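You operate a simulated robot arm through the tools that you are given. There is no shell and no other tool. Be economical: measure what you need, move in short steps, check, and stop when the job is done.

The job below is to be done with a simulated two-armed robot. You get a single attempt, and the scene is never put back.

TASK
Hold and sand the bracket, sand the tube's plate, then tray the bracket.
Fine: Rub the rust off the grey bracket and the long tube's plate with the purple block and put it back; the bracket goes in the black tray. Drop, pinch and damage nothing, leave nothing switched on. What is to be rubbed or washed off counts as gone when no trace of it is left.

It is judged by the outcome, as a careful person would: the job done as asked, and still so three seconds after it is handed in. It fails if anything else is knocked over, pushed out of place, dropped, spilled or broken.

THE ROBOT
Two 7-joint arms with two-finger parallel grippers on one trunk, on a base that drives. Base frame: it is fixed to the floor where the robot stands at the start and does not move with it; the origin is under the middle of the robot, x ahead of it, y to its left, z up; the surface under the hand at the start is at about z = 740. Readings come in mm, rad, newtons and seconds.
The left shoulder is at the start at [20, 113, 1097], the right one opposite. With the tool pointing down near the work surface each hand reaches from about 220 to 600 mm from the robot's upright axis, wherever it stands, measured 20 degrees to its own side. Places, roughly: black tray with yellow handles inside [700, 0, 700]. Payload 1.57 kg a hand.
Tool frame (each hand has its own): the origin (TCP) lies between the finger pads and is the grasp point; the fingertips stand 30 mm ahead of it; z points along the fingers, y is the line along which they close. Largest opening 80 mm; finger width 17, thickness 12; the body of the gripper, 40 by 82 mm, starts 80 mm behind the TCP.
Orientation is that of the tool frame in the base frame, as a unit quaternion [x, y, z, w]. With the fingers straight down and closing along the base's y, the tool's x points along the base's -x, its y along +y and its z along -z.

THE INTERFACE
- The arms move only by the tool step_arm. It takes "left_plan", "right_plan" or both (then of equal length, played together; a hand with none holds still); each is a list of rows, each a list of 7 numbers: the shift along the base's x, y, z in m, then the turn, a rotation vector about the base's x, y, z in rad, then the opening in per cent of the stroke, from 0 (shut) to 100 (fully open). In form: [[tx, ty, tz, ax, ay, az, gripper], ...]. A call has 1 to 12 rows; each row is the pose to reach, as a shift and turn from the pose commanded when the call began. A row lasts 0.2 s, in which the tool goes at most 50 mm and 0.15 rad; a call with a longer step from one row to the next is refused whole, and so is a gripper value outside its range. Where a pose cannot be reached the arm comes as near as it can. A force on the tool above 90 N (or 10 N above the force at the start of the call, whichever is more), or a blocked arm, ends the call early, and 0.2 s more pass. Each finger travels about 45 mm/s and halts on what it meets, pressing with about 23 N; the grip force reading is that of the motor and also rises with nothing between the fingers. The clock runs only during rows and for 0.2 s after the last one: add rows that repeat a pose to give the fingers time. The reply holds the time, the measured pose of the TCP, the force on the tool along the base axes, the opening and the grip force, in the units named above and with some noise, with the torque about the TCP (base axes, N m) and any sound that the robot's microphone picked up.
- Cameras (640 x 400 px; columns grow to the right, rows downward): "scene" is now at [90.2, 40.1, 1234.3]; the picture's right is [0.45, -0.89, 0.00], its down [-0.40, -0.20, -0.89] and it looks along [0.80, 0.40, -0.45] (base axes); focal length 260 px, centre (320, 200). "left" rides on the left gripper at [72, 7, -122] in its tool frame; the picture's right is [-0.09, 1.00, 0.00], its down [-0.84, -0.08, -0.54] and it looks along [-0.54, -0.05, 0.84] (tool axes); focal length 238 px, centre (320, 200). "right" rides on the right gripper at [72, -7, -122] in its tool frame; the picture's right is [0.09, 1.00, 0.00], its down [-0.84, 0.08, -0.54] and it looks along [-0.54, 0.05, 0.84] (tool axes); focal length 238 px, centre (320, 200).
- get_image(camera): a new picture of that camera. The clock stands still meanwhile.
- slide_trunk(by): slides the trunk up (or, below 0, down) by that many mm; the arms and the scene camera ride with it, the base frame stays. It gives what a move gives, with no picture.
- drive_base(legs): drives the robot by 1 to 6 legs, each [ahead, left, turn to the left] in mm, mm and rad, along the robot's own axes; the way and the turn of a leg run together, so that a leg with both is an arc; at most 1500 mm and 3.142 rad a leg. The arms and the cameras ride along, it lands a little off, and it stops where it bumps. It gives what a move gives.
- turn_head(pan, tilt): turns the head with the scene camera to pan (to the left, within 1.396 rad either way) and tilt (down, from -0.506 to 1.204), counted from straight ahead of the robot. It gives what a move gives.
- locate(camera, pixels): for up to 12 pixels [column, row] of the newest picture of that camera ("zoom" is the newest enlarged one), the place [x, y, z] in the base frame of the surface seen there, good to about 2 mm. The clock stands still meanwhile.
- enlarge(camera, box): a new picture of the part [left, top, right, bottom] of that camera's present view, enlarged. The clock stands still meanwhile.
- sign_off(): hands the job in; it is judged then, once.

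Keep the steps short. Do not move on a guess: measure, check each grasp and each placing, and mend mistakes. In all there are 80 turns and 58 pictures (those below and enlarged ones count). Leave the grippers open and the arms clear of the work at the hand-in unless told otherwise, and finish with a single line.

The tools are called as name(argument=value, ...) on one line, values as JSON. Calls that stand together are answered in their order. step_arm: Moves the arms, as the interface text tells. Its arguments: {"type":"object","properties":{"left_plan":{"type":"array","items":{"type":"array","items":{"type":"number"}}},"right_plan":{"type":"array","items":{"type":"array","items":{"type":"number"}}}},"required":[]} The other tools are called the same way: slide_trunk (by) slides the trunk up or down; drive_base (legs) drives the base; turn_head (pan, tilt) turns the head that bears the scene camera; get_image (camera) takes a picture; locate (camera, pixels) gives the place of the surface under pixels of a picture; enlarge (camera, box) takes an enlarged picture of a part of a camera's view; sign_off () hands the job in.

At the start:

```text
t: 0.0
left_tool_pos: [328.9, 470.5, 1119.9]
left_tool_rot: [-0.001, 1.0, 0.0, 0.0]
left_contact_force: [0.3, 0.2, -0.9]
left_wrist_torque: [0.03, -0.02, 0.0]
left_grip_width: 80.0
left_grip_force: 0.1
right_tool_pos: [398.1, 49.3, 1095.6]
right_tool_rot: [-0.001, 1.0, 0.001, 0.0]
right_contact_force: [1.0, 0.4, -0.5]
right_wrist_torque: [0.0, -0.01, -0.02]
right_grip_width: 80.2
right_grip_force: 0.0
trunk travel left (down, up): [-150.0, 420.0]
robot x, y, heading: [-1.5, -2.2, -0.001]
head pan, tilt: [0.471, 0.468]
```

scene: 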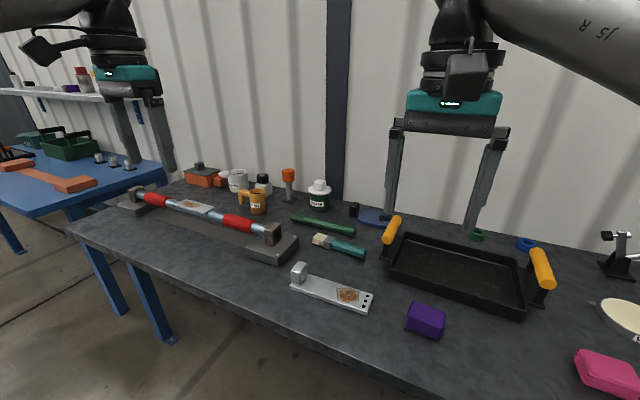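
right: 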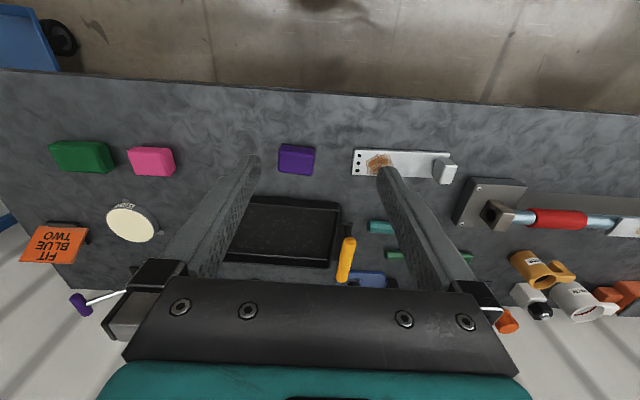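
left: 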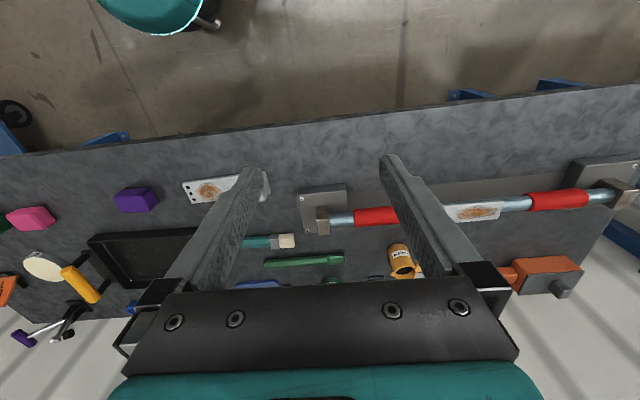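

I see the grey bracket near (330,290), the purple block near (426,320), the tray, and the tube with its rusty plate near (195,206). I'll measure them first.

enlarge(camera="scene", box=[270, 200, 470, 350])

locate(camera="scene", pixels=[[347, 295], [300, 268], [303, 287], [368, 308], [372, 293], [425, 315], [410, 325], [440, 335], [455, 275], [195, 206], [175, 202], [215, 209]])

enlarge(camera="scene", box=[110, 160, 310, 270])

```text
2.67 times, centred on (370, 275) of scene
```

zoom: 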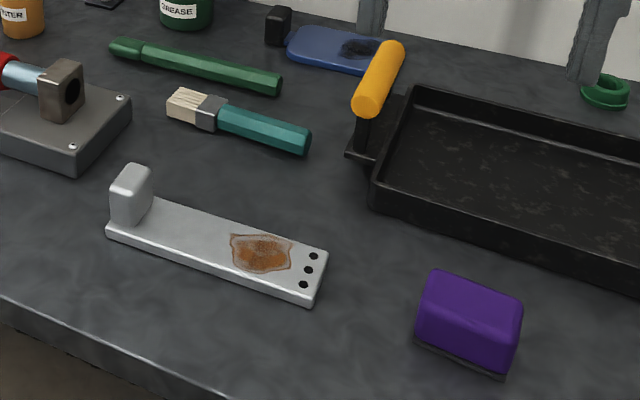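

```text
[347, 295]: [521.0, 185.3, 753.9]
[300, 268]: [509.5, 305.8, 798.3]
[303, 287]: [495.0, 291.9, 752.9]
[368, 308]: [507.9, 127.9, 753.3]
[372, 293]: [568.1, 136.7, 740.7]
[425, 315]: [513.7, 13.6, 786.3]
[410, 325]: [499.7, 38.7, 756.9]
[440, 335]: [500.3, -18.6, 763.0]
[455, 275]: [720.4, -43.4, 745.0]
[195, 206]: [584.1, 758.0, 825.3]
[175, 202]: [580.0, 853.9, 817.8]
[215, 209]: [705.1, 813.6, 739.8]
```

```text
3.20 times, centred on (210, 215) of scene
```

zoom: 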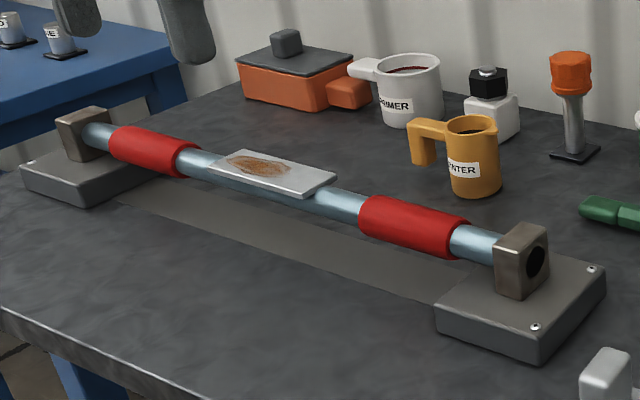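

enlarge(camera="right", box=[260, 130, 470, 210])

locate(camera="right", pixels=[[283, 148], [310, 148], [297, 160], [283, 168], [310, 170], [358, 153], [355, 173], [375, 163], [448, 160], [450, 174], [438, 156], [410, 163]])

```text
3.05 times, centred on (365, 170) of right
```

zoom: 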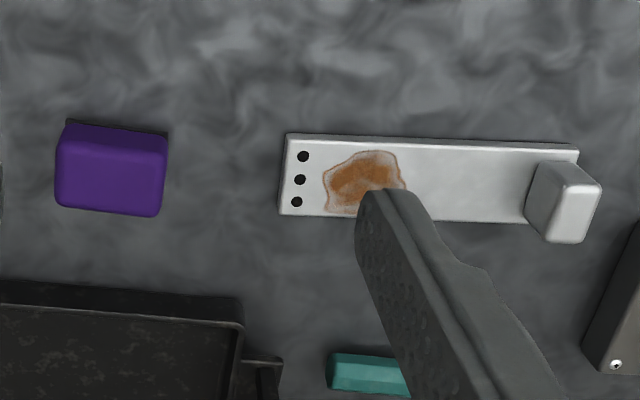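

```text
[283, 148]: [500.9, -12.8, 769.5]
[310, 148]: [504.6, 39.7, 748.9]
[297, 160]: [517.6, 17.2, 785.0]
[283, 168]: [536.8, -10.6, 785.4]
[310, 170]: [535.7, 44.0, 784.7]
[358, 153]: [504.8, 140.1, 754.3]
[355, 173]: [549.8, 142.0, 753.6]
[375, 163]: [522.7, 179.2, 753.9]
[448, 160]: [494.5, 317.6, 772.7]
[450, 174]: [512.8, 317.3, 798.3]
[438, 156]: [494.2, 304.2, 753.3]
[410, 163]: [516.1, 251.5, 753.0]
```

I'll read precise corners of block, bracket, rust and tab off the enlarged picture.

locate(camera="zoom", pixels=[[62, 135], [165, 145], [57, 200], [160, 210], [288, 138], [283, 212], [575, 155], [325, 183], [360, 150], [402, 180], [345, 213], [572, 185]])

locate(camera="scene", pixels=[[295, 263], [305, 263], [300, 275], [307, 280], [293, 278], [390, 262], [400, 240], [520, 310], [520, 262], [450, 290], [395, 225], [543, 268]])

```text
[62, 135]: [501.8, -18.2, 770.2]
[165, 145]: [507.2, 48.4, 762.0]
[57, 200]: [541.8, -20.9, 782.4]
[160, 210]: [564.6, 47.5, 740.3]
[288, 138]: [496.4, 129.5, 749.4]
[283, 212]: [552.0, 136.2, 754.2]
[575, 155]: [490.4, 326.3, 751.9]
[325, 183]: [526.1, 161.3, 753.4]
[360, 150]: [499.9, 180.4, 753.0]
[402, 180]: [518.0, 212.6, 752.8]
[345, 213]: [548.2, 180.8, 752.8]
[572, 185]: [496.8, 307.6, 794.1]
```

```text
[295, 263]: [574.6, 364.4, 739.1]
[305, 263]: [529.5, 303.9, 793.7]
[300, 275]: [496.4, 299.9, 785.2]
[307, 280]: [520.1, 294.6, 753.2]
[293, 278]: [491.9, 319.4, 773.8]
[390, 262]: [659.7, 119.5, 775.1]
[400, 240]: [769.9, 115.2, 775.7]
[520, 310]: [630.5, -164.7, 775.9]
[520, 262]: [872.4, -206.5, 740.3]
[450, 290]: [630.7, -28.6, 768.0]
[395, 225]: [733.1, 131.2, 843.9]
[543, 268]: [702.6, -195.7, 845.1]
```

Before moving the base I want to see the table's front edge and the clearance, so I'll turn the head straight ahead and down.

turn_head(pan=0.3, tilt=0.95)

get_image(camera="scene")

```text
t: 0.9
left_tool_pos: [329.7, 470.8, 1119.7]
left_tool_rot: [-0.001, 1.0, 0.0, 0.0]
left_contact_force: [-0.7, 0.3, -0.3]
left_wrist_torque: [0.01, 0.03, 0.02]
left_grip_width: 79.9
left_grip_force: 0.1
right_tool_pos: [397.8, 49.4, 1095.2]
right_tool_rot: [0.0, 1.0, 0.0, 0.0]
right_contact_force: [-0.7, -1.0, -1.2]
right_wrist_torque: [0.0, -0.03, -0.01]
right_grip_width: 79.8
right_grip_force: 0.1
trunk travel left (down, up): [-150.0, 420.0]
robot x, y, heading: [-0.3, -0.5, -0.001]
head pan, tilt: [0.3, 0.949]
```

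```text
51 pictures are left
```

scene: 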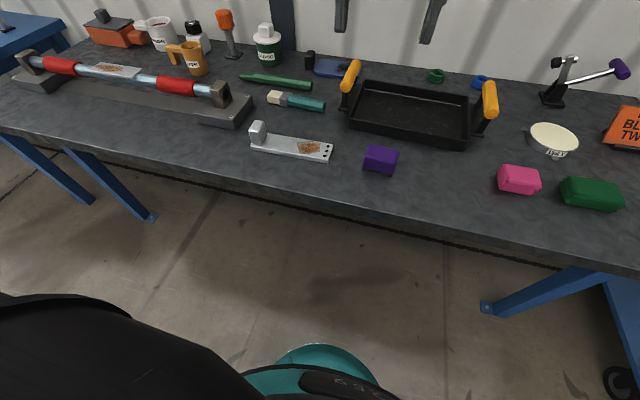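

locate(camera="scene", pixels=[[330, 348], [370, 365], [380, 205], [250, 175], [100, 140], [85, 190], [495, 305], [60, 63], [165, 84], [205, 89], [96, 65], [125, 72]])

enlarge(camera="scene", box=[0, 40, 260, 160])

```text
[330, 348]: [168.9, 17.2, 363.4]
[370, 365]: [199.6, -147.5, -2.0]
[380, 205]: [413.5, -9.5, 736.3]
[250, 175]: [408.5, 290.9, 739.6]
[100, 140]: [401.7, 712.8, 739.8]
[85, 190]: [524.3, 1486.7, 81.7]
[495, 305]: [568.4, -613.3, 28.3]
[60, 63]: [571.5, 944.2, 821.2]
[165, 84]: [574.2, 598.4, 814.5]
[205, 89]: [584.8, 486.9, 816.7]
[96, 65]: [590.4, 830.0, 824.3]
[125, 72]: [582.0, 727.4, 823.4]
```

```text
2.46 times, centred on (130, 100) of scene
```

zoom: 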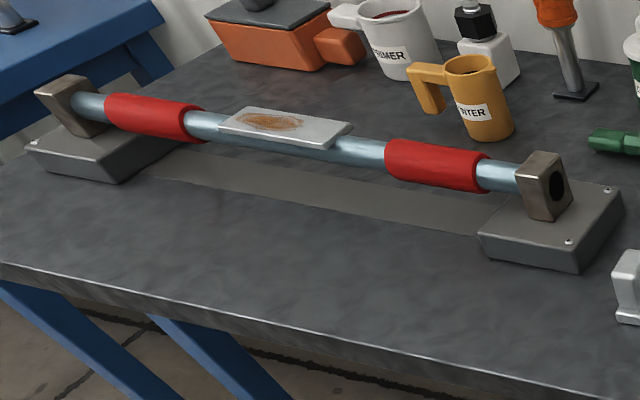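

The table front is at x≈410 and the robot's front at x≈200, with the tops clear. I'll drive 60 mm ahead and 200 mm left to bring bracket and block within both hands' reach.

drive_base(legs=[[60, 200, 0]])

```text
t: 2.5
left_tool_pos: [389.1, 669.3, 1119.4]
left_tool_rot: [-0.001, 1.0, 0.0, -0.001]
left_contact_force: [-0.1, 0.0, -0.5]
left_wrist_torque: [-0.01, 0.01, 0.04]
left_grip_width: 80.0
left_grip_force: 0.0
right_tool_pos: [456.0, 248.5, 1096.3]
right_tool_rot: [0.0, 1.0, 0.0, 0.0]
right_contact_force: [0.6, -0.6, 0.3]
right_wrist_torque: [-0.01, 0.02, 0.01]
right_grip_width: 80.0
right_grip_force: 0.1
trunk travel left (down, up): [-150.0, 420.0]
robot x, y, heading: [61.9, 199.5, -0.004]
head pan, tilt: [0.3, 0.949]
```

Now both hands go to above their targets at z≈900: right over the block (524,13), left over the tab (512,310).

step_arm(left_plan=[[0.012, -0.036, -0.022, 0, 0, 0, 100], [0.024, -0.072, -0.044, 0, 0, 0, 100], [0.036, -0.108, -0.066, 0, 0, 0, 100], [0.048, -0.144, -0.088, 0, 0, 0, 100], [0.06, -0.18, -0.11, 0, 0, 0, 100], [0.072, -0.216, -0.132, 0, 0, 0, 100], [0.084, -0.252, -0.154, 0, 0, 0, 100], [0.096, -0.288, -0.176, 0, 0, 0, 100], [0.108, -0.324, -0.198, 0, 0, 0, 100], [0.121, -0.359, -0.22, 0, 0, 0, 100], [0.121, -0.359, -0.22, 0, 0, 0, 100]], right_plan=[[0.0068, -0.0235, -0.0196, 0, 0, 0, 100], [0.0136, -0.047, -0.0392, 0, 0, 0, 100], [0.0204, -0.0705, -0.0588, 0, 0, 0, 100], [0.0272, -0.094, -0.0784, 0, 0, 0, 100], [0.034, -0.1175, -0.098, 0, 0, 0, 100], [0.0408, -0.141, -0.1176, 0, 0, 0, 100], [0.0476, -0.1645, -0.1372, 0, 0, 0, 100], [0.0544, -0.188, -0.1568, 0, 0, 0, 100], [0.0612, -0.2115, -0.1764, 0, 0, 0, 100], [0.068, -0.235, -0.196, 0, 0, 0, 100], [0.068, -0.235, -0.196, 0, 0, 0, 100]])

get_image(camera="right")

get_image(camera="left")

```text
t: 5.0
left_tool_pos: [498.8, 325.9, 906.0]
left_tool_rot: [-0.001, 1.0, -0.001, 0.001]
left_contact_force: [-0.3, 0.1, -0.3]
left_wrist_torque: [-0.04, -0.01, -0.04]
left_grip_width: 80.2
left_grip_force: 0.1
left hand out of reach, approached as far as the arm can: row 10, 11
right_tool_pos: [525.8, 13.4, 900.4]
right_tool_rot: [0.0, 1.0, 0.0, 0.001]
right_contact_force: [0.4, 1.0, -0.1]
right_wrist_torque: [0.01, -0.01, -0.03]
right_grip_width: 79.8
right_grip_force: 0.0
trunk travel left (down, up): [-150.0, 420.0]
robot x, y, heading: [61.0, 200.8, 0.001]
head pan, tilt: [0.3, 0.949]
```

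```text
49 pictures are left
```

right: 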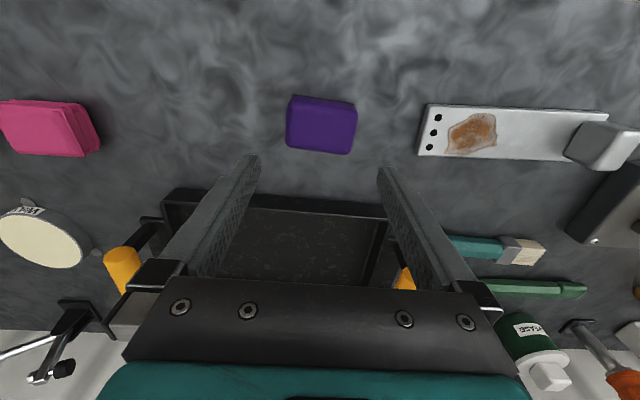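

```text
48 pictures are left
```

left: 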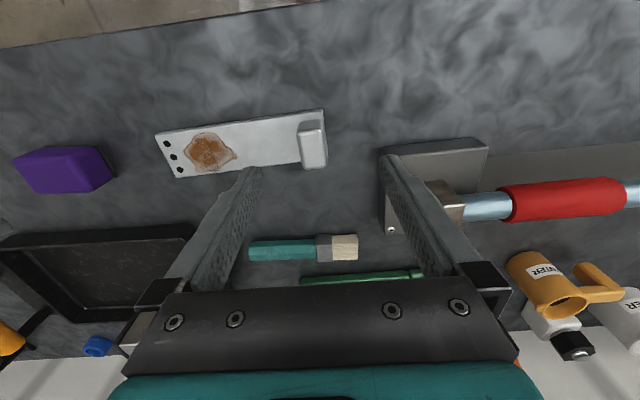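

The right hand is over the block. I'll measure the block and tab again from these views.

locate(camera="right", pixels=[[291, 98], [355, 104], [288, 145], [350, 151], [322, 125], [300, 110], [345, 115]])

locate(camera="left", pixels=[[305, 126], [322, 124], [304, 142], [324, 140], [314, 133], [158, 133], [178, 176], [322, 112], [187, 150], [235, 155], [205, 134], [208, 172]])

```text
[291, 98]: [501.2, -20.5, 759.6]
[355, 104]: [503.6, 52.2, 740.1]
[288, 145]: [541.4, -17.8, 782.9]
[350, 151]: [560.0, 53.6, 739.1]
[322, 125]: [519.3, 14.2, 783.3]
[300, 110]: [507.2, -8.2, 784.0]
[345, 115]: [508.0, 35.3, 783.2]
```

```text
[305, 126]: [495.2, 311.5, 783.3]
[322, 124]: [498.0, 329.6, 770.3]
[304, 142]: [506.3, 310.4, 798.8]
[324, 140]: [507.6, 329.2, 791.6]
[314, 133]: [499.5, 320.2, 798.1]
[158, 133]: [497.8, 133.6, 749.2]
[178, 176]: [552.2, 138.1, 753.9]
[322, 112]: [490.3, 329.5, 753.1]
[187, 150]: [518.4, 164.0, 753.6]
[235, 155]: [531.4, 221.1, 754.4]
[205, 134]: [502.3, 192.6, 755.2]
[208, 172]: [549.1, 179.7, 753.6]
```

Block: x 502–543, y −19…47, top 784, square to the hand. I'll lower the right hand to z≈780 around it and close.

step_arm(right_plan=[[-0.003, 0.001, -0.04, 0, 0, 0, 100], [-0.003, 0.001, -0.08, 0, 0, 0, 100], [-0.003, 0.001, -0.105, 0, 0, 0, 100], [-0.003, 0.001, -0.12, 0, 0, 0, 100], [-0.003, 0.001, -0.12, 0, 0, 0, 100], [-0.003, 0.001, -0.12, 0, 0, 0, 70], [-0.003, 0.001, -0.12, 0, 0, 0, 60], [-0.003, 0.001, -0.12, 0, 0, 0, 60]])

get_image(camera="right")

```text
t: 6.8
left_tool_pos: [498.4, 325.7, 906.1]
left_tool_rot: [-0.001, 1.0, 0.001, 0.001]
left_contact_force: [0.5, 0.8, 0.8]
left_wrist_torque: [0.02, -0.03, 0.04]
left_grip_width: 79.9
left_grip_force: 0.0
right_tool_pos: [522.8, 14.1, 780.5]
right_tool_rot: [0.0, 1.0, 0.0, 0.001]
right_contact_force: [0.1, 0.0, 0.4]
right_wrist_torque: [0.02, -0.02, 0.01]
right_grip_width: 72.6
right_grip_force: 23.1
trunk travel left (down, up): [-150.0, 420.0]
robot x, y, heading: [58.7, 195.5, 0.0]
head pan, tilt: [0.3, 0.949]
```

```text
47 pictures are left
```

right: 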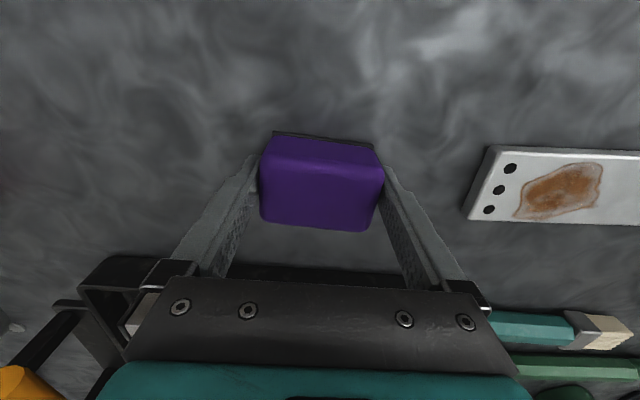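

The block is held (72.6 mm, 23 N). Now I try the left hand toward (512,322,850) to see what it can reach.

step_arm(left_plan=[[0.002, 0.012, 0.0, 0, 0, 0, 100], [0.002, 0.012, -0.025, 0, 0, 0, 100], [0.002, 0.012, -0.05, 0, 0, 0, 100], [0.002, 0.012, -0.05, 0, 0, 0, 100]])

```text
t: 7.8
left_tool_pos: [495.0, 343.0, 861.2]
left_tool_rot: [-0.001, 1.0, 0.0, 0.001]
left_contact_force: [0.0, 0.0, -0.4]
left_wrist_torque: [0.02, 0.0, 0.02]
left_grip_width: 79.9
left_grip_force: 0.1
left hand out of reach, approached as far as the arm can: row 3, 4
right_tool_pos: [523.1, 13.7, 779.0]
right_tool_rot: [0.0, 1.0, 0.0, -0.001]
right_contact_force: [0.2, -0.4, 0.7]
right_wrist_torque: [-0.01, -0.01, 0.02]
right_grip_width: 72.3
right_grip_force: 22.8
trunk travel left (down, up): [-150.0, 420.0]
robot x, y, heading: [59.8, 198.5, 0.001]
head pan, tilt: [0.3, 0.949]
```

The left hand is limited toward the robot's middle. I'll lift both hands, then shift the base 90 mm to the right so that the tab lies more to the left side.

step_arm(left_plan=[[0, 0.02, 0.03, 0, 0, 0, 100], [0, 0.02, 0.06, 0, 0, 0, 100], [0, 0.02, 0.06, 0, 0, 0, 100]], right_plan=[[0, 0, 0.04, 0, 0, 0, 60], [0, 0, 0.08, 0, 0, 0, 60], [0, 0, 0.12, 0, 0, 0, 60]])

drive_base(legs=[[0, -90, 0]])

```text
t: 8.6
left_tool_pos: [493.8, 364.3, 921.4]
left_tool_rot: [-0.001, 1.0, 0.0, -0.001]
left_contact_force: [-0.1, -0.1, -0.7]
left_wrist_torque: [0.02, 0.01, 0.02]
left_grip_width: 80.1
left_grip_force: 0.1
right_tool_pos: [520.9, 14.9, 900.9]
right_tool_rot: [0.001, 1.0, 0.001, 0.0]
right_contact_force: [-0.5, 0.0, -0.3]
right_wrist_torque: [-0.01, -0.01, -0.02]
right_grip_width: 47.9
right_grip_force: 0.1
trunk travel left (down, up): [-150.0, 420.0]
robot x, y, heading: [62.4, 199.1, 0.002]
head pan, tilt: [0.3, 0.949]
```

```text
t: 9.7
left_tool_pos: [494.1, 275.6, 920.5]
left_tool_rot: [0.0, 1.0, 0.0, -0.001]
left_contact_force: [-0.4, -1.0, -0.4]
left_wrist_torque: [0.01, -0.04, -0.02]
left_grip_width: 80.1
left_grip_force: 0.0
right_tool_pos: [520.8, -72.8, 900.0]
right_tool_rot: [0.001, 1.0, 0.0, 0.0]
right_contact_force: [-0.2, -0.5, 0.9]
right_wrist_torque: [0.0, -0.04, 0.0]
right_grip_width: 48.2
right_grip_force: 0.1
trunk travel left (down, up): [-150.0, 420.0]
robot x, y, heading: [62.8, 108.1, 0.004]
head pan, tilt: [0.3, 0.949]
```

The right grip reads 48 mm with no force: the block slipped out on lifting. I'll look at where it is.

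get_image(camera="right")

enlarge(camera="scene", box=[200, 100, 500, 250])

```text
46 pictures are left
```

right: 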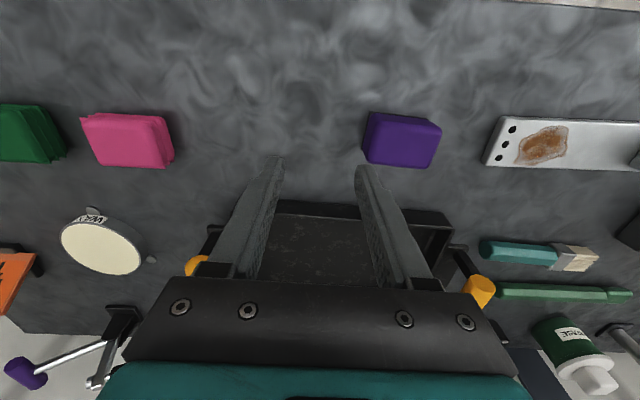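

```text
2.13 times, centred on (350, 175) of scene
```

zoom: 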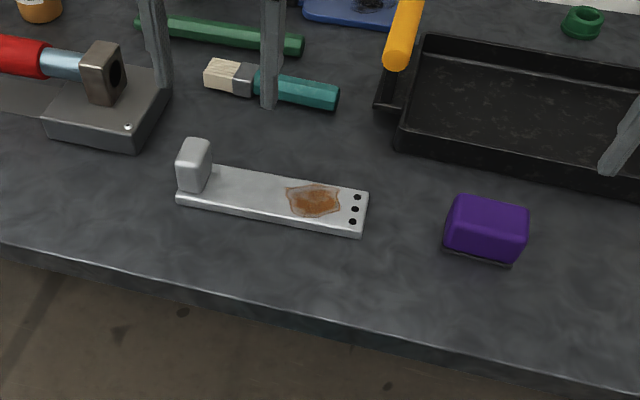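

locate(camera="right", pixels=[[368, 115], [437, 126], [371, 158], [432, 163], [404, 140], [380, 125], [430, 135], [384, 160], [422, 166]])

locate(camera="zoom", pixels=[[448, 248], [515, 260], [455, 200], [527, 207], [447, 230], [520, 245], [480, 205], [485, 225]])

enlarge(camera="right", box=[340, 90, 460, 180])

```text
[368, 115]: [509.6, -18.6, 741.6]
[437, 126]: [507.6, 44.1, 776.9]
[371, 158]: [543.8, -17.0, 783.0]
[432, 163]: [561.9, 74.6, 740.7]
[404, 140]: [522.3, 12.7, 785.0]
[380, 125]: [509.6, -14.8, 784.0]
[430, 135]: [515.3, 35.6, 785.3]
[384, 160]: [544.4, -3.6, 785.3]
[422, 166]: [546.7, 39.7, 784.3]
```

```text
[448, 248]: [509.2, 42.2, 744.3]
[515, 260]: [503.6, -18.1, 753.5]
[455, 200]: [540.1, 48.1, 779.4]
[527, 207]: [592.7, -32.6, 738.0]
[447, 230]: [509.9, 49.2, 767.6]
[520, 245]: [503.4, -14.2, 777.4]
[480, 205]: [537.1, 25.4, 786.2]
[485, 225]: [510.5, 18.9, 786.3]
```

```text
4.44 times, centred on (400, 135) of right
```

zoom: 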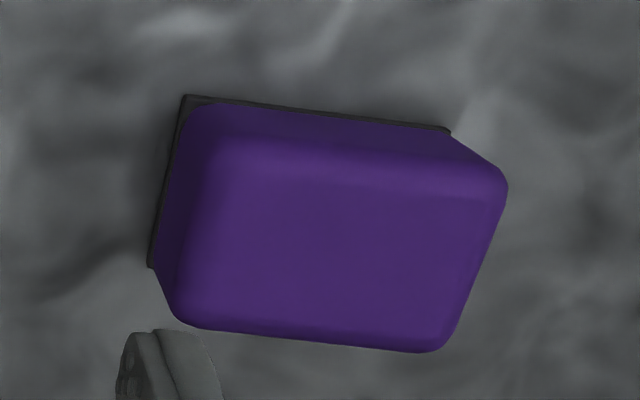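

The block hasn't moved; it is turned about −0.1 rad and I gripped it too near its rounded top. I'll retry with the hand turned to match, lower (z≈774), then close, and lift very gently.

step_arm(right_plan=[[0.002, 0.04, 0, 0, 0, -0.05, 100], [0.003, 0.087, 0, 0, 0, -0.1, 100], [0.003, 0.087, -0.04, 0, 0, -0.1, 100], [0.003, 0.087, -0.08, 0, 0, -0.1, 100], [0.003, 0.087, -0.11, 0, 0, -0.1, 100], [0.003, 0.087, -0.126, 0, 0, -0.1, 100], [0.003, 0.087, -0.126, 0, 0, -0.1, 100], [0.003, 0.087, -0.126, 0, 0, -0.1, 60], [0.003, 0.087, -0.126, 0, 0, -0.1, 30], [0.003, 0.087, -0.126, 0, 0, -0.1, 0], [0.003, 0.087, -0.126, 0, 0, -0.1, 0]])

get_image(camera="right")

```text
t: 12.1
left_tool_pos: [494.1, 276.1, 920.8]
left_tool_rot: [-0.001, 1.0, 0.0, 0.0]
left_contact_force: [-0.5, 0.1, 0.1]
left_wrist_torque: [0.0, -0.02, -0.03]
left_grip_width: 80.2
left_grip_force: 0.0
right_tool_pos: [524.0, 15.0, 774.1]
right_tool_rot: [0.05, 0.999, -0.001, 0.001]
right_contact_force: [0.0, 0.4, -0.2]
right_wrist_torque: [0.01, 0.03, 0.0]
right_grip_width: 72.5
right_grip_force: 22.7
trunk travel left (down, up): [-150.0, 420.0]
robot x, y, heading: [57.4, 107.6, 0.001]
head pan, tilt: [0.3, 0.949]
```

```text
43 pictures are left
```

right: 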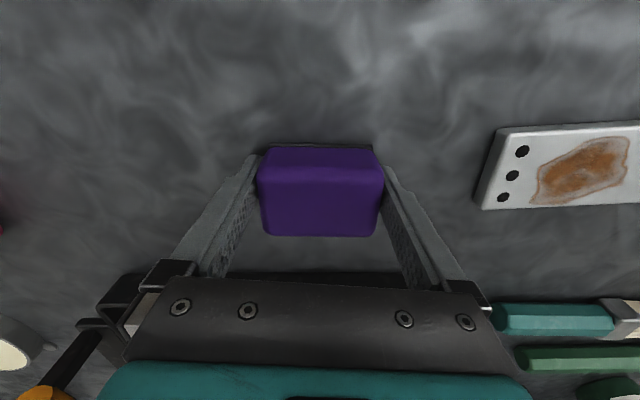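

Aligned and gripped. A slow 30 mm lift next.

step_arm(right_plan=[[0, 0, 0.004, 0, 0, 0, 0], [0, 0, 0.008, 0, 0, 0, 0], [0, 0, 0.014, 0, 0, 0, 0], [0, 0, 0.022, 0, 0, 0, 0], [0, 0, 0.03, 0, 0, 0, 0], [0, 0, 0.03, 0, 0, 0, 0]])

```text
t: 13.4
left_tool_pos: [494.8, 275.9, 919.5]
left_tool_rot: [0.0, 1.0, 0.001, -0.001]
left_contact_force: [0.6, -0.1, 0.0]
left_wrist_torque: [0.03, -0.01, -0.06]
left_grip_width: 80.0
left_grip_force: 0.1
right_tool_pos: [522.7, 14.3, 802.9]
right_tool_rot: [0.051, 0.999, 0.0, 0.001]
right_contact_force: [0.3, 0.0, -1.3]
right_wrist_torque: [-0.01, 0.02, -0.01]
right_grip_width: 72.6
right_grip_force: 22.8
trunk travel left (down, up): [-150.0, 420.0]
robot x, y, heading: [55.3, 113.6, -0.003]
head pan, tilt: [0.3, 0.949]
```

The block is held. Now the left hand moves over the tab (514,320) at z≈860.

step_arm(left_plan=[[0.01, 0.022, 0, 0, 0, 0.03, 60], [0.02, 0.044, 0, 0, 0, 0.03, 60], [0.02, 0.044, -0.03, 0, 0, 0.03, 60], [0.02, 0.044, -0.06, 0, 0, 0.03, 60], [0.02, 0.044, -0.06, 0, 0, 0.03, 60]])

get_image(camera="left")

```text
t: 14.7
left_tool_pos: [516.3, 319.2, 861.7]
left_tool_rot: [-0.015, 1.0, 0.0, 0.0]
left_contact_force: [0.2, -0.8, -0.7]
left_wrist_torque: [-0.02, 0.05, -0.02]
left_grip_width: 48.2
left_grip_force: 0.1
right_tool_pos: [523.4, 15.6, 803.9]
right_tool_rot: [0.052, 0.999, 0.0, 0.001]
right_contact_force: [-1.1, 0.6, -0.5]
right_wrist_torque: [0.03, -0.01, -0.01]
right_grip_width: 72.7
right_grip_force: 23.2
trunk travel left (down, up): [-150.0, 420.0]
robot x, y, heading: [59.0, 110.9, -0.003]
head pan, tilt: [0.3, 0.949]
```

```text
42 pictures are left
```

left: 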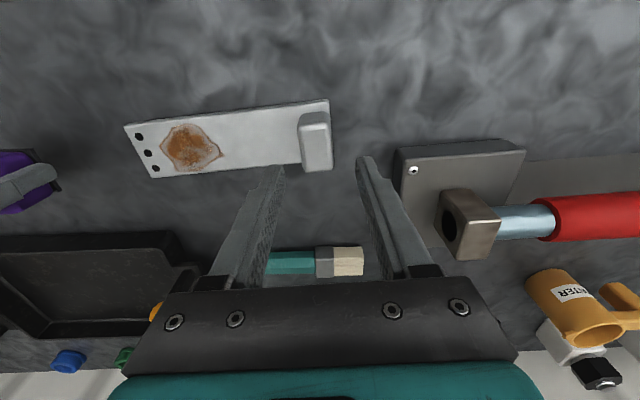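

locate(camera="left", pixels=[[302, 122], [326, 120], [303, 140], [328, 138], [331, 165], [305, 168], [318, 155], [398, 150], [400, 175], [425, 240], [445, 200]])

```text
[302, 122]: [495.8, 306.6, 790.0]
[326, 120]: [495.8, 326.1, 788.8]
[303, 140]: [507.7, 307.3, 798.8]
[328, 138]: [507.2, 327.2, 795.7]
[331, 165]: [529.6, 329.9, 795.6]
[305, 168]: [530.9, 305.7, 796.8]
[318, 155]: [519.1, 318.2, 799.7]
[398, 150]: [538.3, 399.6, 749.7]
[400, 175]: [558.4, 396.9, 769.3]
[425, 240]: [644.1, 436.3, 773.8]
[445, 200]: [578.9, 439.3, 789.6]
```

Tab spans x 495–533, y 307–329, top 799. I lower the left hand to z≈788 and close on it.

step_arm(left_plan=[[-0.002, -0.001, -0.03, 0, 0, 0, 60], [-0.002, -0.001, -0.055, 0, 0, 0, 60], [-0.002, -0.001, -0.073, 0, 0, 0, 60], [-0.002, -0.001, -0.073, 0, 0, 0, 60], [-0.002, -0.001, -0.073, 0, 0, 0, 40], [-0.002, -0.001, -0.073, 0, 0, 0, 20], [-0.002, -0.001, -0.073, 0, 0, 0, 0], [-0.002, -0.001, -0.073, 0, 0, 0, 0]])

enlarge(camera="scene", box=[200, 60, 480, 220])

```text
t: 16.4
left_tool_pos: [503.5, 326.8, 800.1]
left_tool_rot: [-0.015, 1.0, 0.0, 0.0]
left_contact_force: [0.5, 0.0, -0.3]
left_wrist_torque: [0.01, -0.03, -0.04]
left_grip_width: 27.5
left_grip_force: 22.6
left hand out of reach, approached as far as the arm can: row 2, 3, 4, 5, 6, 7, 8
right_tool_pos: [524.0, 14.5, 803.0]
right_tool_rot: [0.05, 0.999, 0.0, 0.0]
right_contact_force: [-0.5, -0.5, -1.8]
right_wrist_torque: [0.01, 0.06, -0.01]
right_grip_width: 72.4
right_grip_force: 23.2
trunk travel left (down, up): [-150.0, 420.0]
robot x, y, heading: [62.0, 112.5, 0.002]
head pan, tilt: [0.3, 0.949]
```

```text
2.29 times, centred on (340, 140) of scene
```

zoom: 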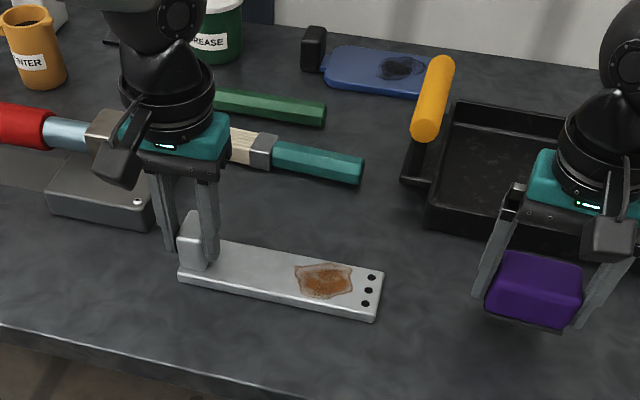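

The left hand stopped 12 mm short of its place (reach limit), so this grip is poor. I open it, lift both hands, and drive 80 mm ahead to gain reach.

step_arm(left_plan=[[0, 0, 0, 0, 0, 0, 30], [0, 0, 0, 0, 0, 0, 60], [0, 0, 0, 0, 0, 0, 60], [0, 0, 0.04, 0, 0, 0, 60], [0, 0, 0.08, 0, 0, 0, 60], [0, 0, 0.12, 0, 0, 0, 60], [0, 0, 0.12, 0, 0, 0, 60]], right_plan=[[0, 0, 0.01, 0, 0, 0, 0], [0, 0, 0.025, 0, 0, 0, 0], [0, 0, 0.04, 0, 0, 0, 0], [0, 0, 0.055, 0, 0, 0, 0], [0, 0, 0.07, 0, 0, 0, 0], [0, 0, 0.085, 0, 0, 0, 0], [0, 0, 0.1, 0, 0, 0, 0]])

drive_base(legs=[[80, 0, 0]])

get_image(camera="left")

```text
t: 18.1
left_tool_pos: [502.8, 324.4, 920.9]
left_tool_rot: [-0.014, 1.0, 0.0, 0.0]
left_contact_force: [0.1, 0.2, 0.5]
left_wrist_torque: [0.04, 0.03, 0.02]
left_grip_width: 48.1
left_grip_force: 0.1
right_tool_pos: [523.9, 11.9, 905.6]
right_tool_rot: [0.051, 0.999, -0.001, 0.0]
right_contact_force: [0.3, -0.8, -1.6]
right_wrist_torque: [0.01, -0.01, -0.02]
right_grip_width: 72.7
right_grip_force: 23.1
trunk travel left (down, up): [-150.0, 420.0]
robot x, y, heading: [59.8, 111.2, -0.004]
head pan, tilt: [0.3, 0.949]
```

```text
t: 19.1
left_tool_pos: [583.6, 323.7, 920.5]
left_tool_rot: [-0.015, 1.0, 0.0, 0.0]
left_contact_force: [0.0, 0.0, -0.4]
left_wrist_torque: [0.02, 0.02, 0.03]
left_grip_width: 47.9
left_grip_force: 0.1
right_tool_pos: [603.6, 13.4, 905.2]
right_tool_rot: [0.051, 0.999, 0.001, 0.0]
right_contact_force: [-0.9, -0.6, -1.2]
right_wrist_torque: [0.02, 0.03, -0.04]
right_grip_width: 72.7
right_grip_force: 22.8
trunk travel left (down, up): [-150.0, 420.0]
robot x, y, heading: [139.7, 108.3, -0.002]
head pan, tilt: [0.3, 0.949]
```

```text
40 pictures are left
```

left: 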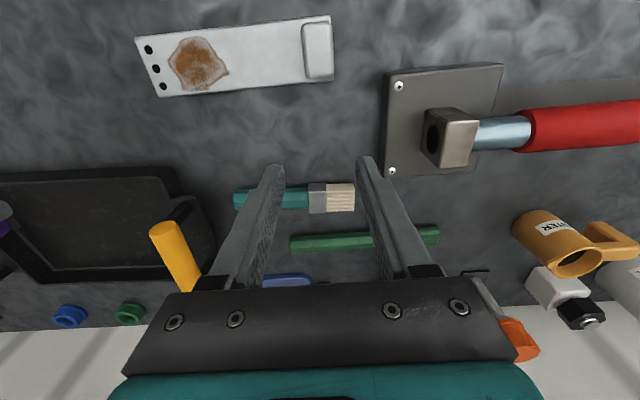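

locate(camera="left", pixels=[[304, 26], [329, 24], [305, 74], [331, 74], [318, 50], [136, 38], [158, 95], [332, 78], [171, 60], [228, 73], [195, 37], [198, 88]])

```text
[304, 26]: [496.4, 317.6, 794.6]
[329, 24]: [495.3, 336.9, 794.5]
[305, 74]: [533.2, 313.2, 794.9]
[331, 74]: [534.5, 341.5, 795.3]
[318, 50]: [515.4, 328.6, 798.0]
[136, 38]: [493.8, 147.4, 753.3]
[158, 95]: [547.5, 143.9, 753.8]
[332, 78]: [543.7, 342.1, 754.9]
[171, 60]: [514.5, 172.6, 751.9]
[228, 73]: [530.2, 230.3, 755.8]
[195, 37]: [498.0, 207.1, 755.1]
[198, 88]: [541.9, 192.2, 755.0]
```

The bracket moved 8 mm in y; tab is now centred at (515,328). The left hand goes there again, closing more gently after arriving.

step_arm(left_plan=[[-0.035, 0.002, 0, 0, 0, -0.02, 60], [-0.069, 0.004, 0, 0, 0, -0.03, 60], [-0.069, 0.004, -0.04, 0, 0, -0.03, 60], [-0.069, 0.004, -0.08, 0, 0, -0.03, 60], [-0.069, 0.004, -0.11, 0, 0, -0.03, 60], [-0.069, 0.004, -0.133, 0, 0, -0.03, 60], [-0.069, 0.004, -0.133, 0, 0, -0.03, 60]])

```text
t: 20.7
left_tool_pos: [513.0, 330.4, 786.4]
left_tool_rot: [0.001, 1.0, 0.0, 0.001]
left_contact_force: [0.2, -0.1, 0.0]
left_wrist_torque: [0.01, 0.0, 0.0]
left_grip_width: 48.2
left_grip_force: 0.1
right_tool_pos: [602.9, 12.5, 904.2]
right_tool_rot: [0.05, 0.999, 0.001, 0.0]
right_contact_force: [0.3, 0.7, -1.8]
right_wrist_torque: [0.0, 0.03, 0.0]
right_grip_width: 72.5
right_grip_force: 22.8
trunk travel left (down, up): [-150.0, 420.0]
robot x, y, heading: [138.4, 108.0, -0.003]
head pan, tilt: [0.3, 0.949]
```

Reached exactly. Now close on the tab, while the right hand brings the block above the rust (521,201) at z≈835.

step_arm(left_plan=[[0, -0.002, 0, 0, 0, 0, 45], [0, -0.002, 0, 0, 0, 0, 30], [0, -0.002, 0, 0, 0, 0, 15], [0, -0.002, 0, 0, 0, 0, 0], [0, -0.002, 0, 0, 0, 0, 0], [0, -0.002, 0, 0, 0, 0, 0], [0, -0.002, 0, 0, 0, 0, 0], [0, -0.002, 0, 0, 0, 0, 0], [0, -0.002, 0, 0, 0, 0, 0]], right_plan=[[-0.02, 0.02, 0, 0, 0, 0.03, 0], [-0.04, 0.04, 0, 0, 0, 0.06, 0], [-0.06, 0.07, 0, 0, 0, 0.1, 0], [-0.082, 0.1, 0, 0, 0, 0.1, 0], [-0.082, 0.13, 0, 0, 0, 0.1, 0], [-0.082, 0.16, -0.02, 0, 0, 0.1, 0], [-0.082, 0.188, -0.04, 0, 0, 0.1, 0], [-0.082, 0.188, -0.07, 0, 0, 0.1, 0], [-0.082, 0.188, -0.07, 0, 0, 0.1, 0]])

get_image(camera="right")

get_image(camera="scene")

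```text
t: 22.7
left_tool_pos: [513.4, 327.8, 785.9]
left_tool_rot: [0.0, 1.0, 0.0, -0.001]
left_contact_force: [0.1, 0.1, -0.7]
left_wrist_torque: [-0.06, 0.03, -0.03]
left_grip_width: 27.6
left_grip_force: 22.8
right_tool_pos: [525.1, 201.4, 832.9]
right_tool_rot: [0.001, 1.0, 0.0, -0.001]
right_contact_force: [0.3, -0.4, -0.5]
right_wrist_torque: [0.01, 0.04, -0.04]
right_grip_width: 72.3
right_grip_force: 23.8
trunk travel left (down, up): [-150.0, 420.0]
robot x, y, heading: [137.2, 105.8, -0.008]
head pan, tilt: [0.3, 0.949]
```

```text
39 pictures are left
```

right: 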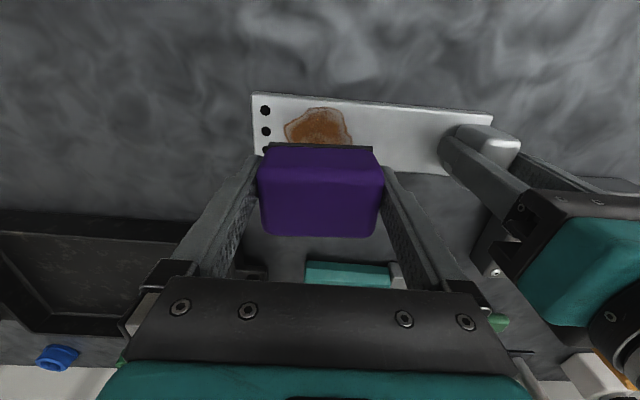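

```text
38 pictures are left
```

scene: 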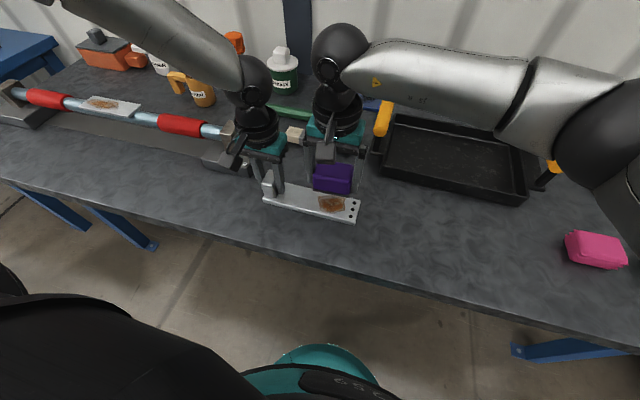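

Both holds are good. Lowering the block slowly to the rust, to z≈785.

step_arm(right_plan=[[-0.003, 0, -0.02, 0, 0, 0, 0], [-0.003, 0, -0.034, 0, 0, 0, 0], [-0.003, 0, -0.042, 0, 0, 0, 0], [-0.003, 0, -0.046, 0, 0, 0, 0], [-0.003, 0, -0.048, 0, 0, 0, 0], [-0.003, 0, -0.048, 0, 0, 0, 0]])

```text
t: 24.1
left_tool_pos: [512.8, 327.0, 786.7]
left_tool_rot: [0.0, 1.0, 0.0, 0.0]
left_contact_force: [1.8, 1.0, -4.0]
left_wrist_torque: [0.05, 0.06, 0.31]
left_grip_width: 27.8
left_grip_force: 22.9
right_tool_pos: [519.2, 201.8, 788.2]
right_tool_rot: [0.001, 1.0, 0.001, 0.001]
right_contact_force: [-0.2, -3.3, 14.0]
right_wrist_torque: [-0.15, 0.01, 0.12]
right_grip_width: 72.4
right_grip_force: 22.9
trunk travel left (down, up): [-150.0, 420.0]
robot x, y, heading: [138.7, 106.9, -0.004]
head pan, tilt: [0.3, 0.949]
```

Contact with 14 N. Now rubbing strokes along y in three lanes.

step_arm(right_plan=[[0, 0.012, 0, 0, 0, 0, 0], [0, -0.012, 0, 0, 0, 0, 0], [0, 0.012, 0, 0, 0, 0, 0], [-0.01, 0.012, 0, 0, 0, 0, 0], [-0.01, -0.012, 0, 0, 0, 0, 0], [-0.01, 0.012, 0, 0, 0, 0, 0], [0, 0.012, 0, 0, 0, 0, 0], [0.01, 0.012, 0, 0, 0, 0, 0], [0.01, -0.012, 0, 0, 0, 0, 0], [0.01, 0.012, 0, 0, 0, 0, 0], [0.01, -0.012, 0, 0, 0, 0, 0], [0, 0, 0, 0, 0, 0, 0]])

```text
t: 26.7
left_tool_pos: [513.9, 326.0, 787.0]
left_tool_rot: [0.0, 1.0, 0.0, 0.0]
left_contact_force: [-0.9, 0.7, 5.2]
left_wrist_torque: [-0.39, -0.12, 0.02]
left_grip_width: 27.9
left_grip_force: 23.1
right_tool_pos: [517.0, 200.0, 787.8]
right_tool_rot: [0.001, 1.0, 0.0, 0.001]
right_contact_force: [0.4, 0.2, -0.6]
right_wrist_torque: [-0.02, 0.03, 0.0]
right_grip_width: 72.1
right_grip_force: 22.7
trunk travel left (down, up): [-150.0, 420.0]
robot x, y, heading: [140.5, 110.8, -0.003]
head pan, tilt: [0.3, 0.949]
```

The pressing force is gone, so I lift slightly and look at block and rust.

step_arm(right_plan=[[0, 0, 0.02, 0, 0, 0, 0], [0, 0, 0.05, 0, 0, 0, 0], [0, 0, 0.05, 0, 0, 0, 0]])

get_image(camera="right")

enlarge(camera="scene", box=[230, 130, 390, 230])

```text
t: 27.5
left_tool_pos: [513.2, 327.3, 786.9]
left_tool_rot: [0.0, 1.0, 0.0, 0.0]
left_contact_force: [-0.8, -1.7, 7.0]
left_wrist_torque: [-0.1, 0.04, 0.0]
left_grip_width: 28.1
left_grip_force: 22.9
right_tool_pos: [516.3, 196.3, 837.9]
right_tool_rot: [0.0, 1.0, 0.0, 0.0]
right_contact_force: [-0.8, 0.2, -1.7]
right_wrist_torque: [0.03, 0.05, 0.02]
right_grip_width: 72.3
right_grip_force: 22.9
trunk travel left (down, up): [-150.0, 420.0]
robot x, y, heading: [142.5, 111.4, 0.002]
head pan, tilt: [0.3, 0.949]
```

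```text
37 pictures are left
```

right: 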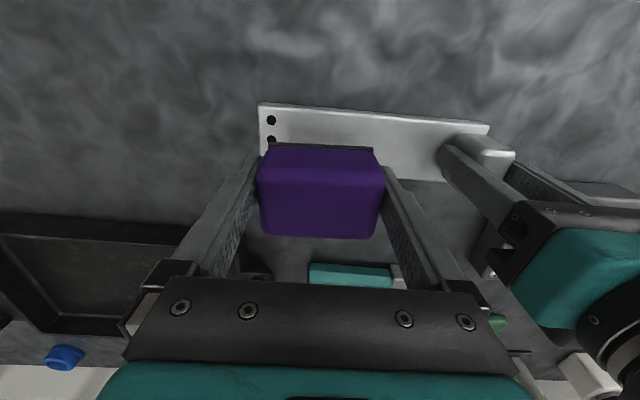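

```text
4.00 times, centred on (310, 180) of scene
```

zoom: 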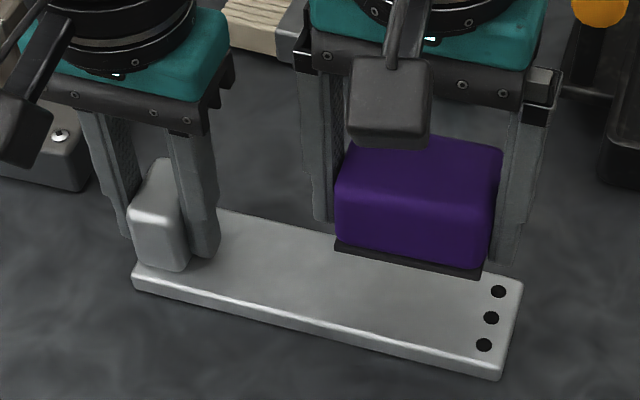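

The rust looks gone. I swing the right hand away to check the whole plate.

step_arm(right_plan=[[0, -0.03, 0.03, 0, 0, 0, 0], [0, -0.06, 0.06, 0, 0, 0, 0], [0, -0.1, 0.06, 0, 0, 0, 0], [0, -0.14, 0.06, 0, 0, 0, 0], [0, -0.18, 0.06, 0, 0, 0, 0], [0, -0.18, 0.06, 0, 0, 0, 0]])

enlarge(camera="left", box=[60, 60, 360, 220])

enlarge(camera="scene", box=[250, 170, 380, 240])

```text
t: 28.9
left_tool_pos: [513.7, 327.7, 787.2]
left_tool_rot: [0.0, 1.0, 0.0, 0.0]
left_contact_force: [-0.1, -0.1, 7.6]
left_wrist_torque: [-0.19, 0.02, 0.03]
left_grip_width: 28.1
left_grip_force: 23.0
right_tool_pos: [518.7, 18.5, 897.7]
right_tool_rot: [0.0, 1.0, 0.0, 0.0]
right_contact_force: [0.4, 0.2, -1.2]
right_wrist_torque: [0.01, 0.02, 0.0]
right_grip_width: 72.3
right_grip_force: 23.1
trunk travel left (down, up): [-150.0, 420.0]
robot x, y, heading: [139.8, 109.9, -0.006]
head pan, tilt: [0.3, 0.949]
```

```text
2.13 times, centred on (210, 140) of left
```

zoom: 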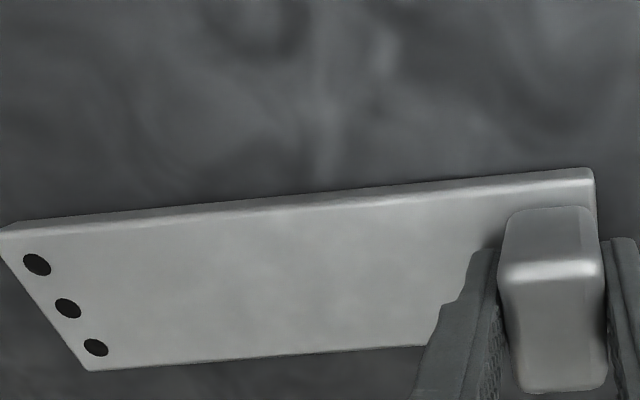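

```text
4.92 times, centred on (315, 205) of scene
```

zoom: 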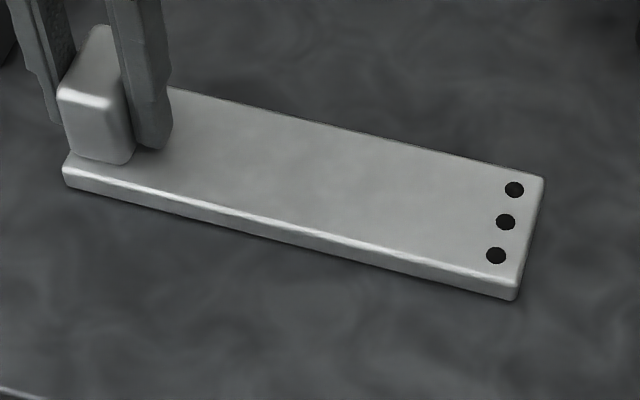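

The bracket is clean. Before driving left to the tube, I check the table legs on the floor and the plate's measures.

step_arm(left_plan=[[0, 0, 0, 0, 0, 0, 20], [0, 0, 0, 0, 0, 0, 40], [0, 0, 0, 0, 0, 0, 60], [0, 0, 0, 0, 0, 0, 60], [0, 0, 0.04, 0, 0, 0, 60], [0, 0, 0.085, 0, 0, 0, 60], [0, 0, 0.13, 0, 0, 0, 60], [0, 0, 0.175, 0, 0, 0, 60], [0, 0, 0.175, 0, 0, 0, 60]], right_plan=[[0, 0, 0, 0, 0, 0, 0], [0, 0, 0, 0, 0, 0, 0], [0, 0, 0, 0, 0, 0, 0], [0, 0, 0, 0, 0, 0, 0], [0, 0, 0.02, 0, 0, 0, 0], [0, 0, 0.04, 0, 0, 0, 0], [0, 0, 0.06, 0, 0, 0, 0], [0, 0, 0.08, 0, 0, 0, 0], [0, 0, 0.08, 0, 0, 0, 0]])

turn_head(pan=0.8, tilt=0.7)

get_image(camera="scene")

```text
t: 30.9
left_tool_pos: [514.9, 326.1, 962.6]
left_tool_rot: [0.0, 1.0, 0.0, 0.0]
left_contact_force: [0.2, -1.3, -0.5]
left_wrist_torque: [0.01, -0.02, 0.01]
left_grip_width: 48.3
left_grip_force: 0.1
right_tool_pos: [518.2, 18.4, 977.6]
right_tool_rot: [0.001, 1.0, 0.0, -0.001]
right_contact_force: [0.2, 0.2, -1.2]
right_wrist_torque: [-0.03, -0.02, -0.02]
right_grip_width: 72.1
right_grip_force: 23.1
trunk travel left (down, up): [-150.0, 420.0]
robot x, y, heading: [140.9, 107.3, -0.001]
head pan, tilt: [0.3, 0.949]
```

```text
t: 31.8
left_tool_pos: [515.5, 325.7, 962.8]
left_tool_rot: [0.0, 1.0, 0.0, 0.0]
left_contact_force: [0.5, 0.1, -0.7]
left_wrist_torque: [0.03, -0.01, 0.01]
left_grip_width: 47.8
left_grip_force: 0.0
right_tool_pos: [516.9, 19.5, 976.6]
right_tool_rot: [0.001, 1.0, 0.0, 0.0]
right_contact_force: [-0.4, 0.3, -0.7]
right_wrist_torque: [0.01, 0.0, -0.03]
right_grip_width: 72.1
right_grip_force: 23.2
trunk travel left (down, up): [-150.0, 420.0]
robot x, y, heading: [140.9, 109.1, -0.002]
head pan, tilt: [0.799, 0.7]
```

```text
33 pictures are left
```

scene: 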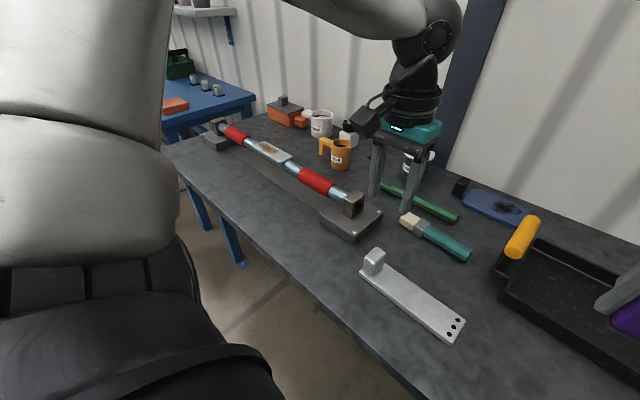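

locate(camera="scene", pixels=[[239, 264], [208, 228], [222, 225], [253, 142], [278, 162], [292, 155], [267, 152], [225, 124], [352, 200], [341, 150], [235, 133], [315, 178]])

enlarge(camera="scene", box=[190, 90, 390, 240])

```text
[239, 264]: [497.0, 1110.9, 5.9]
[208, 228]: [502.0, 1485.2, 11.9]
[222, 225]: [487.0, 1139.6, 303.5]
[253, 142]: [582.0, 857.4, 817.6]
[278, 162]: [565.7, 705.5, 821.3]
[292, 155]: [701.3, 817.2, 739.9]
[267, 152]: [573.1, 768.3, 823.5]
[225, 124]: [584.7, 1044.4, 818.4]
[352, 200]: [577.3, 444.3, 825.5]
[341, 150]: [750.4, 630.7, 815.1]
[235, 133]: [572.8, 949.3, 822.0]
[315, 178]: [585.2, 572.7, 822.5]
```

```text
2.67 times, centred on (290, 165) of scene
```

zoom: 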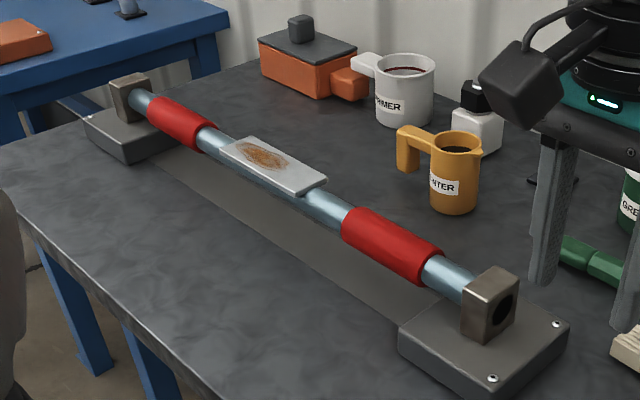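

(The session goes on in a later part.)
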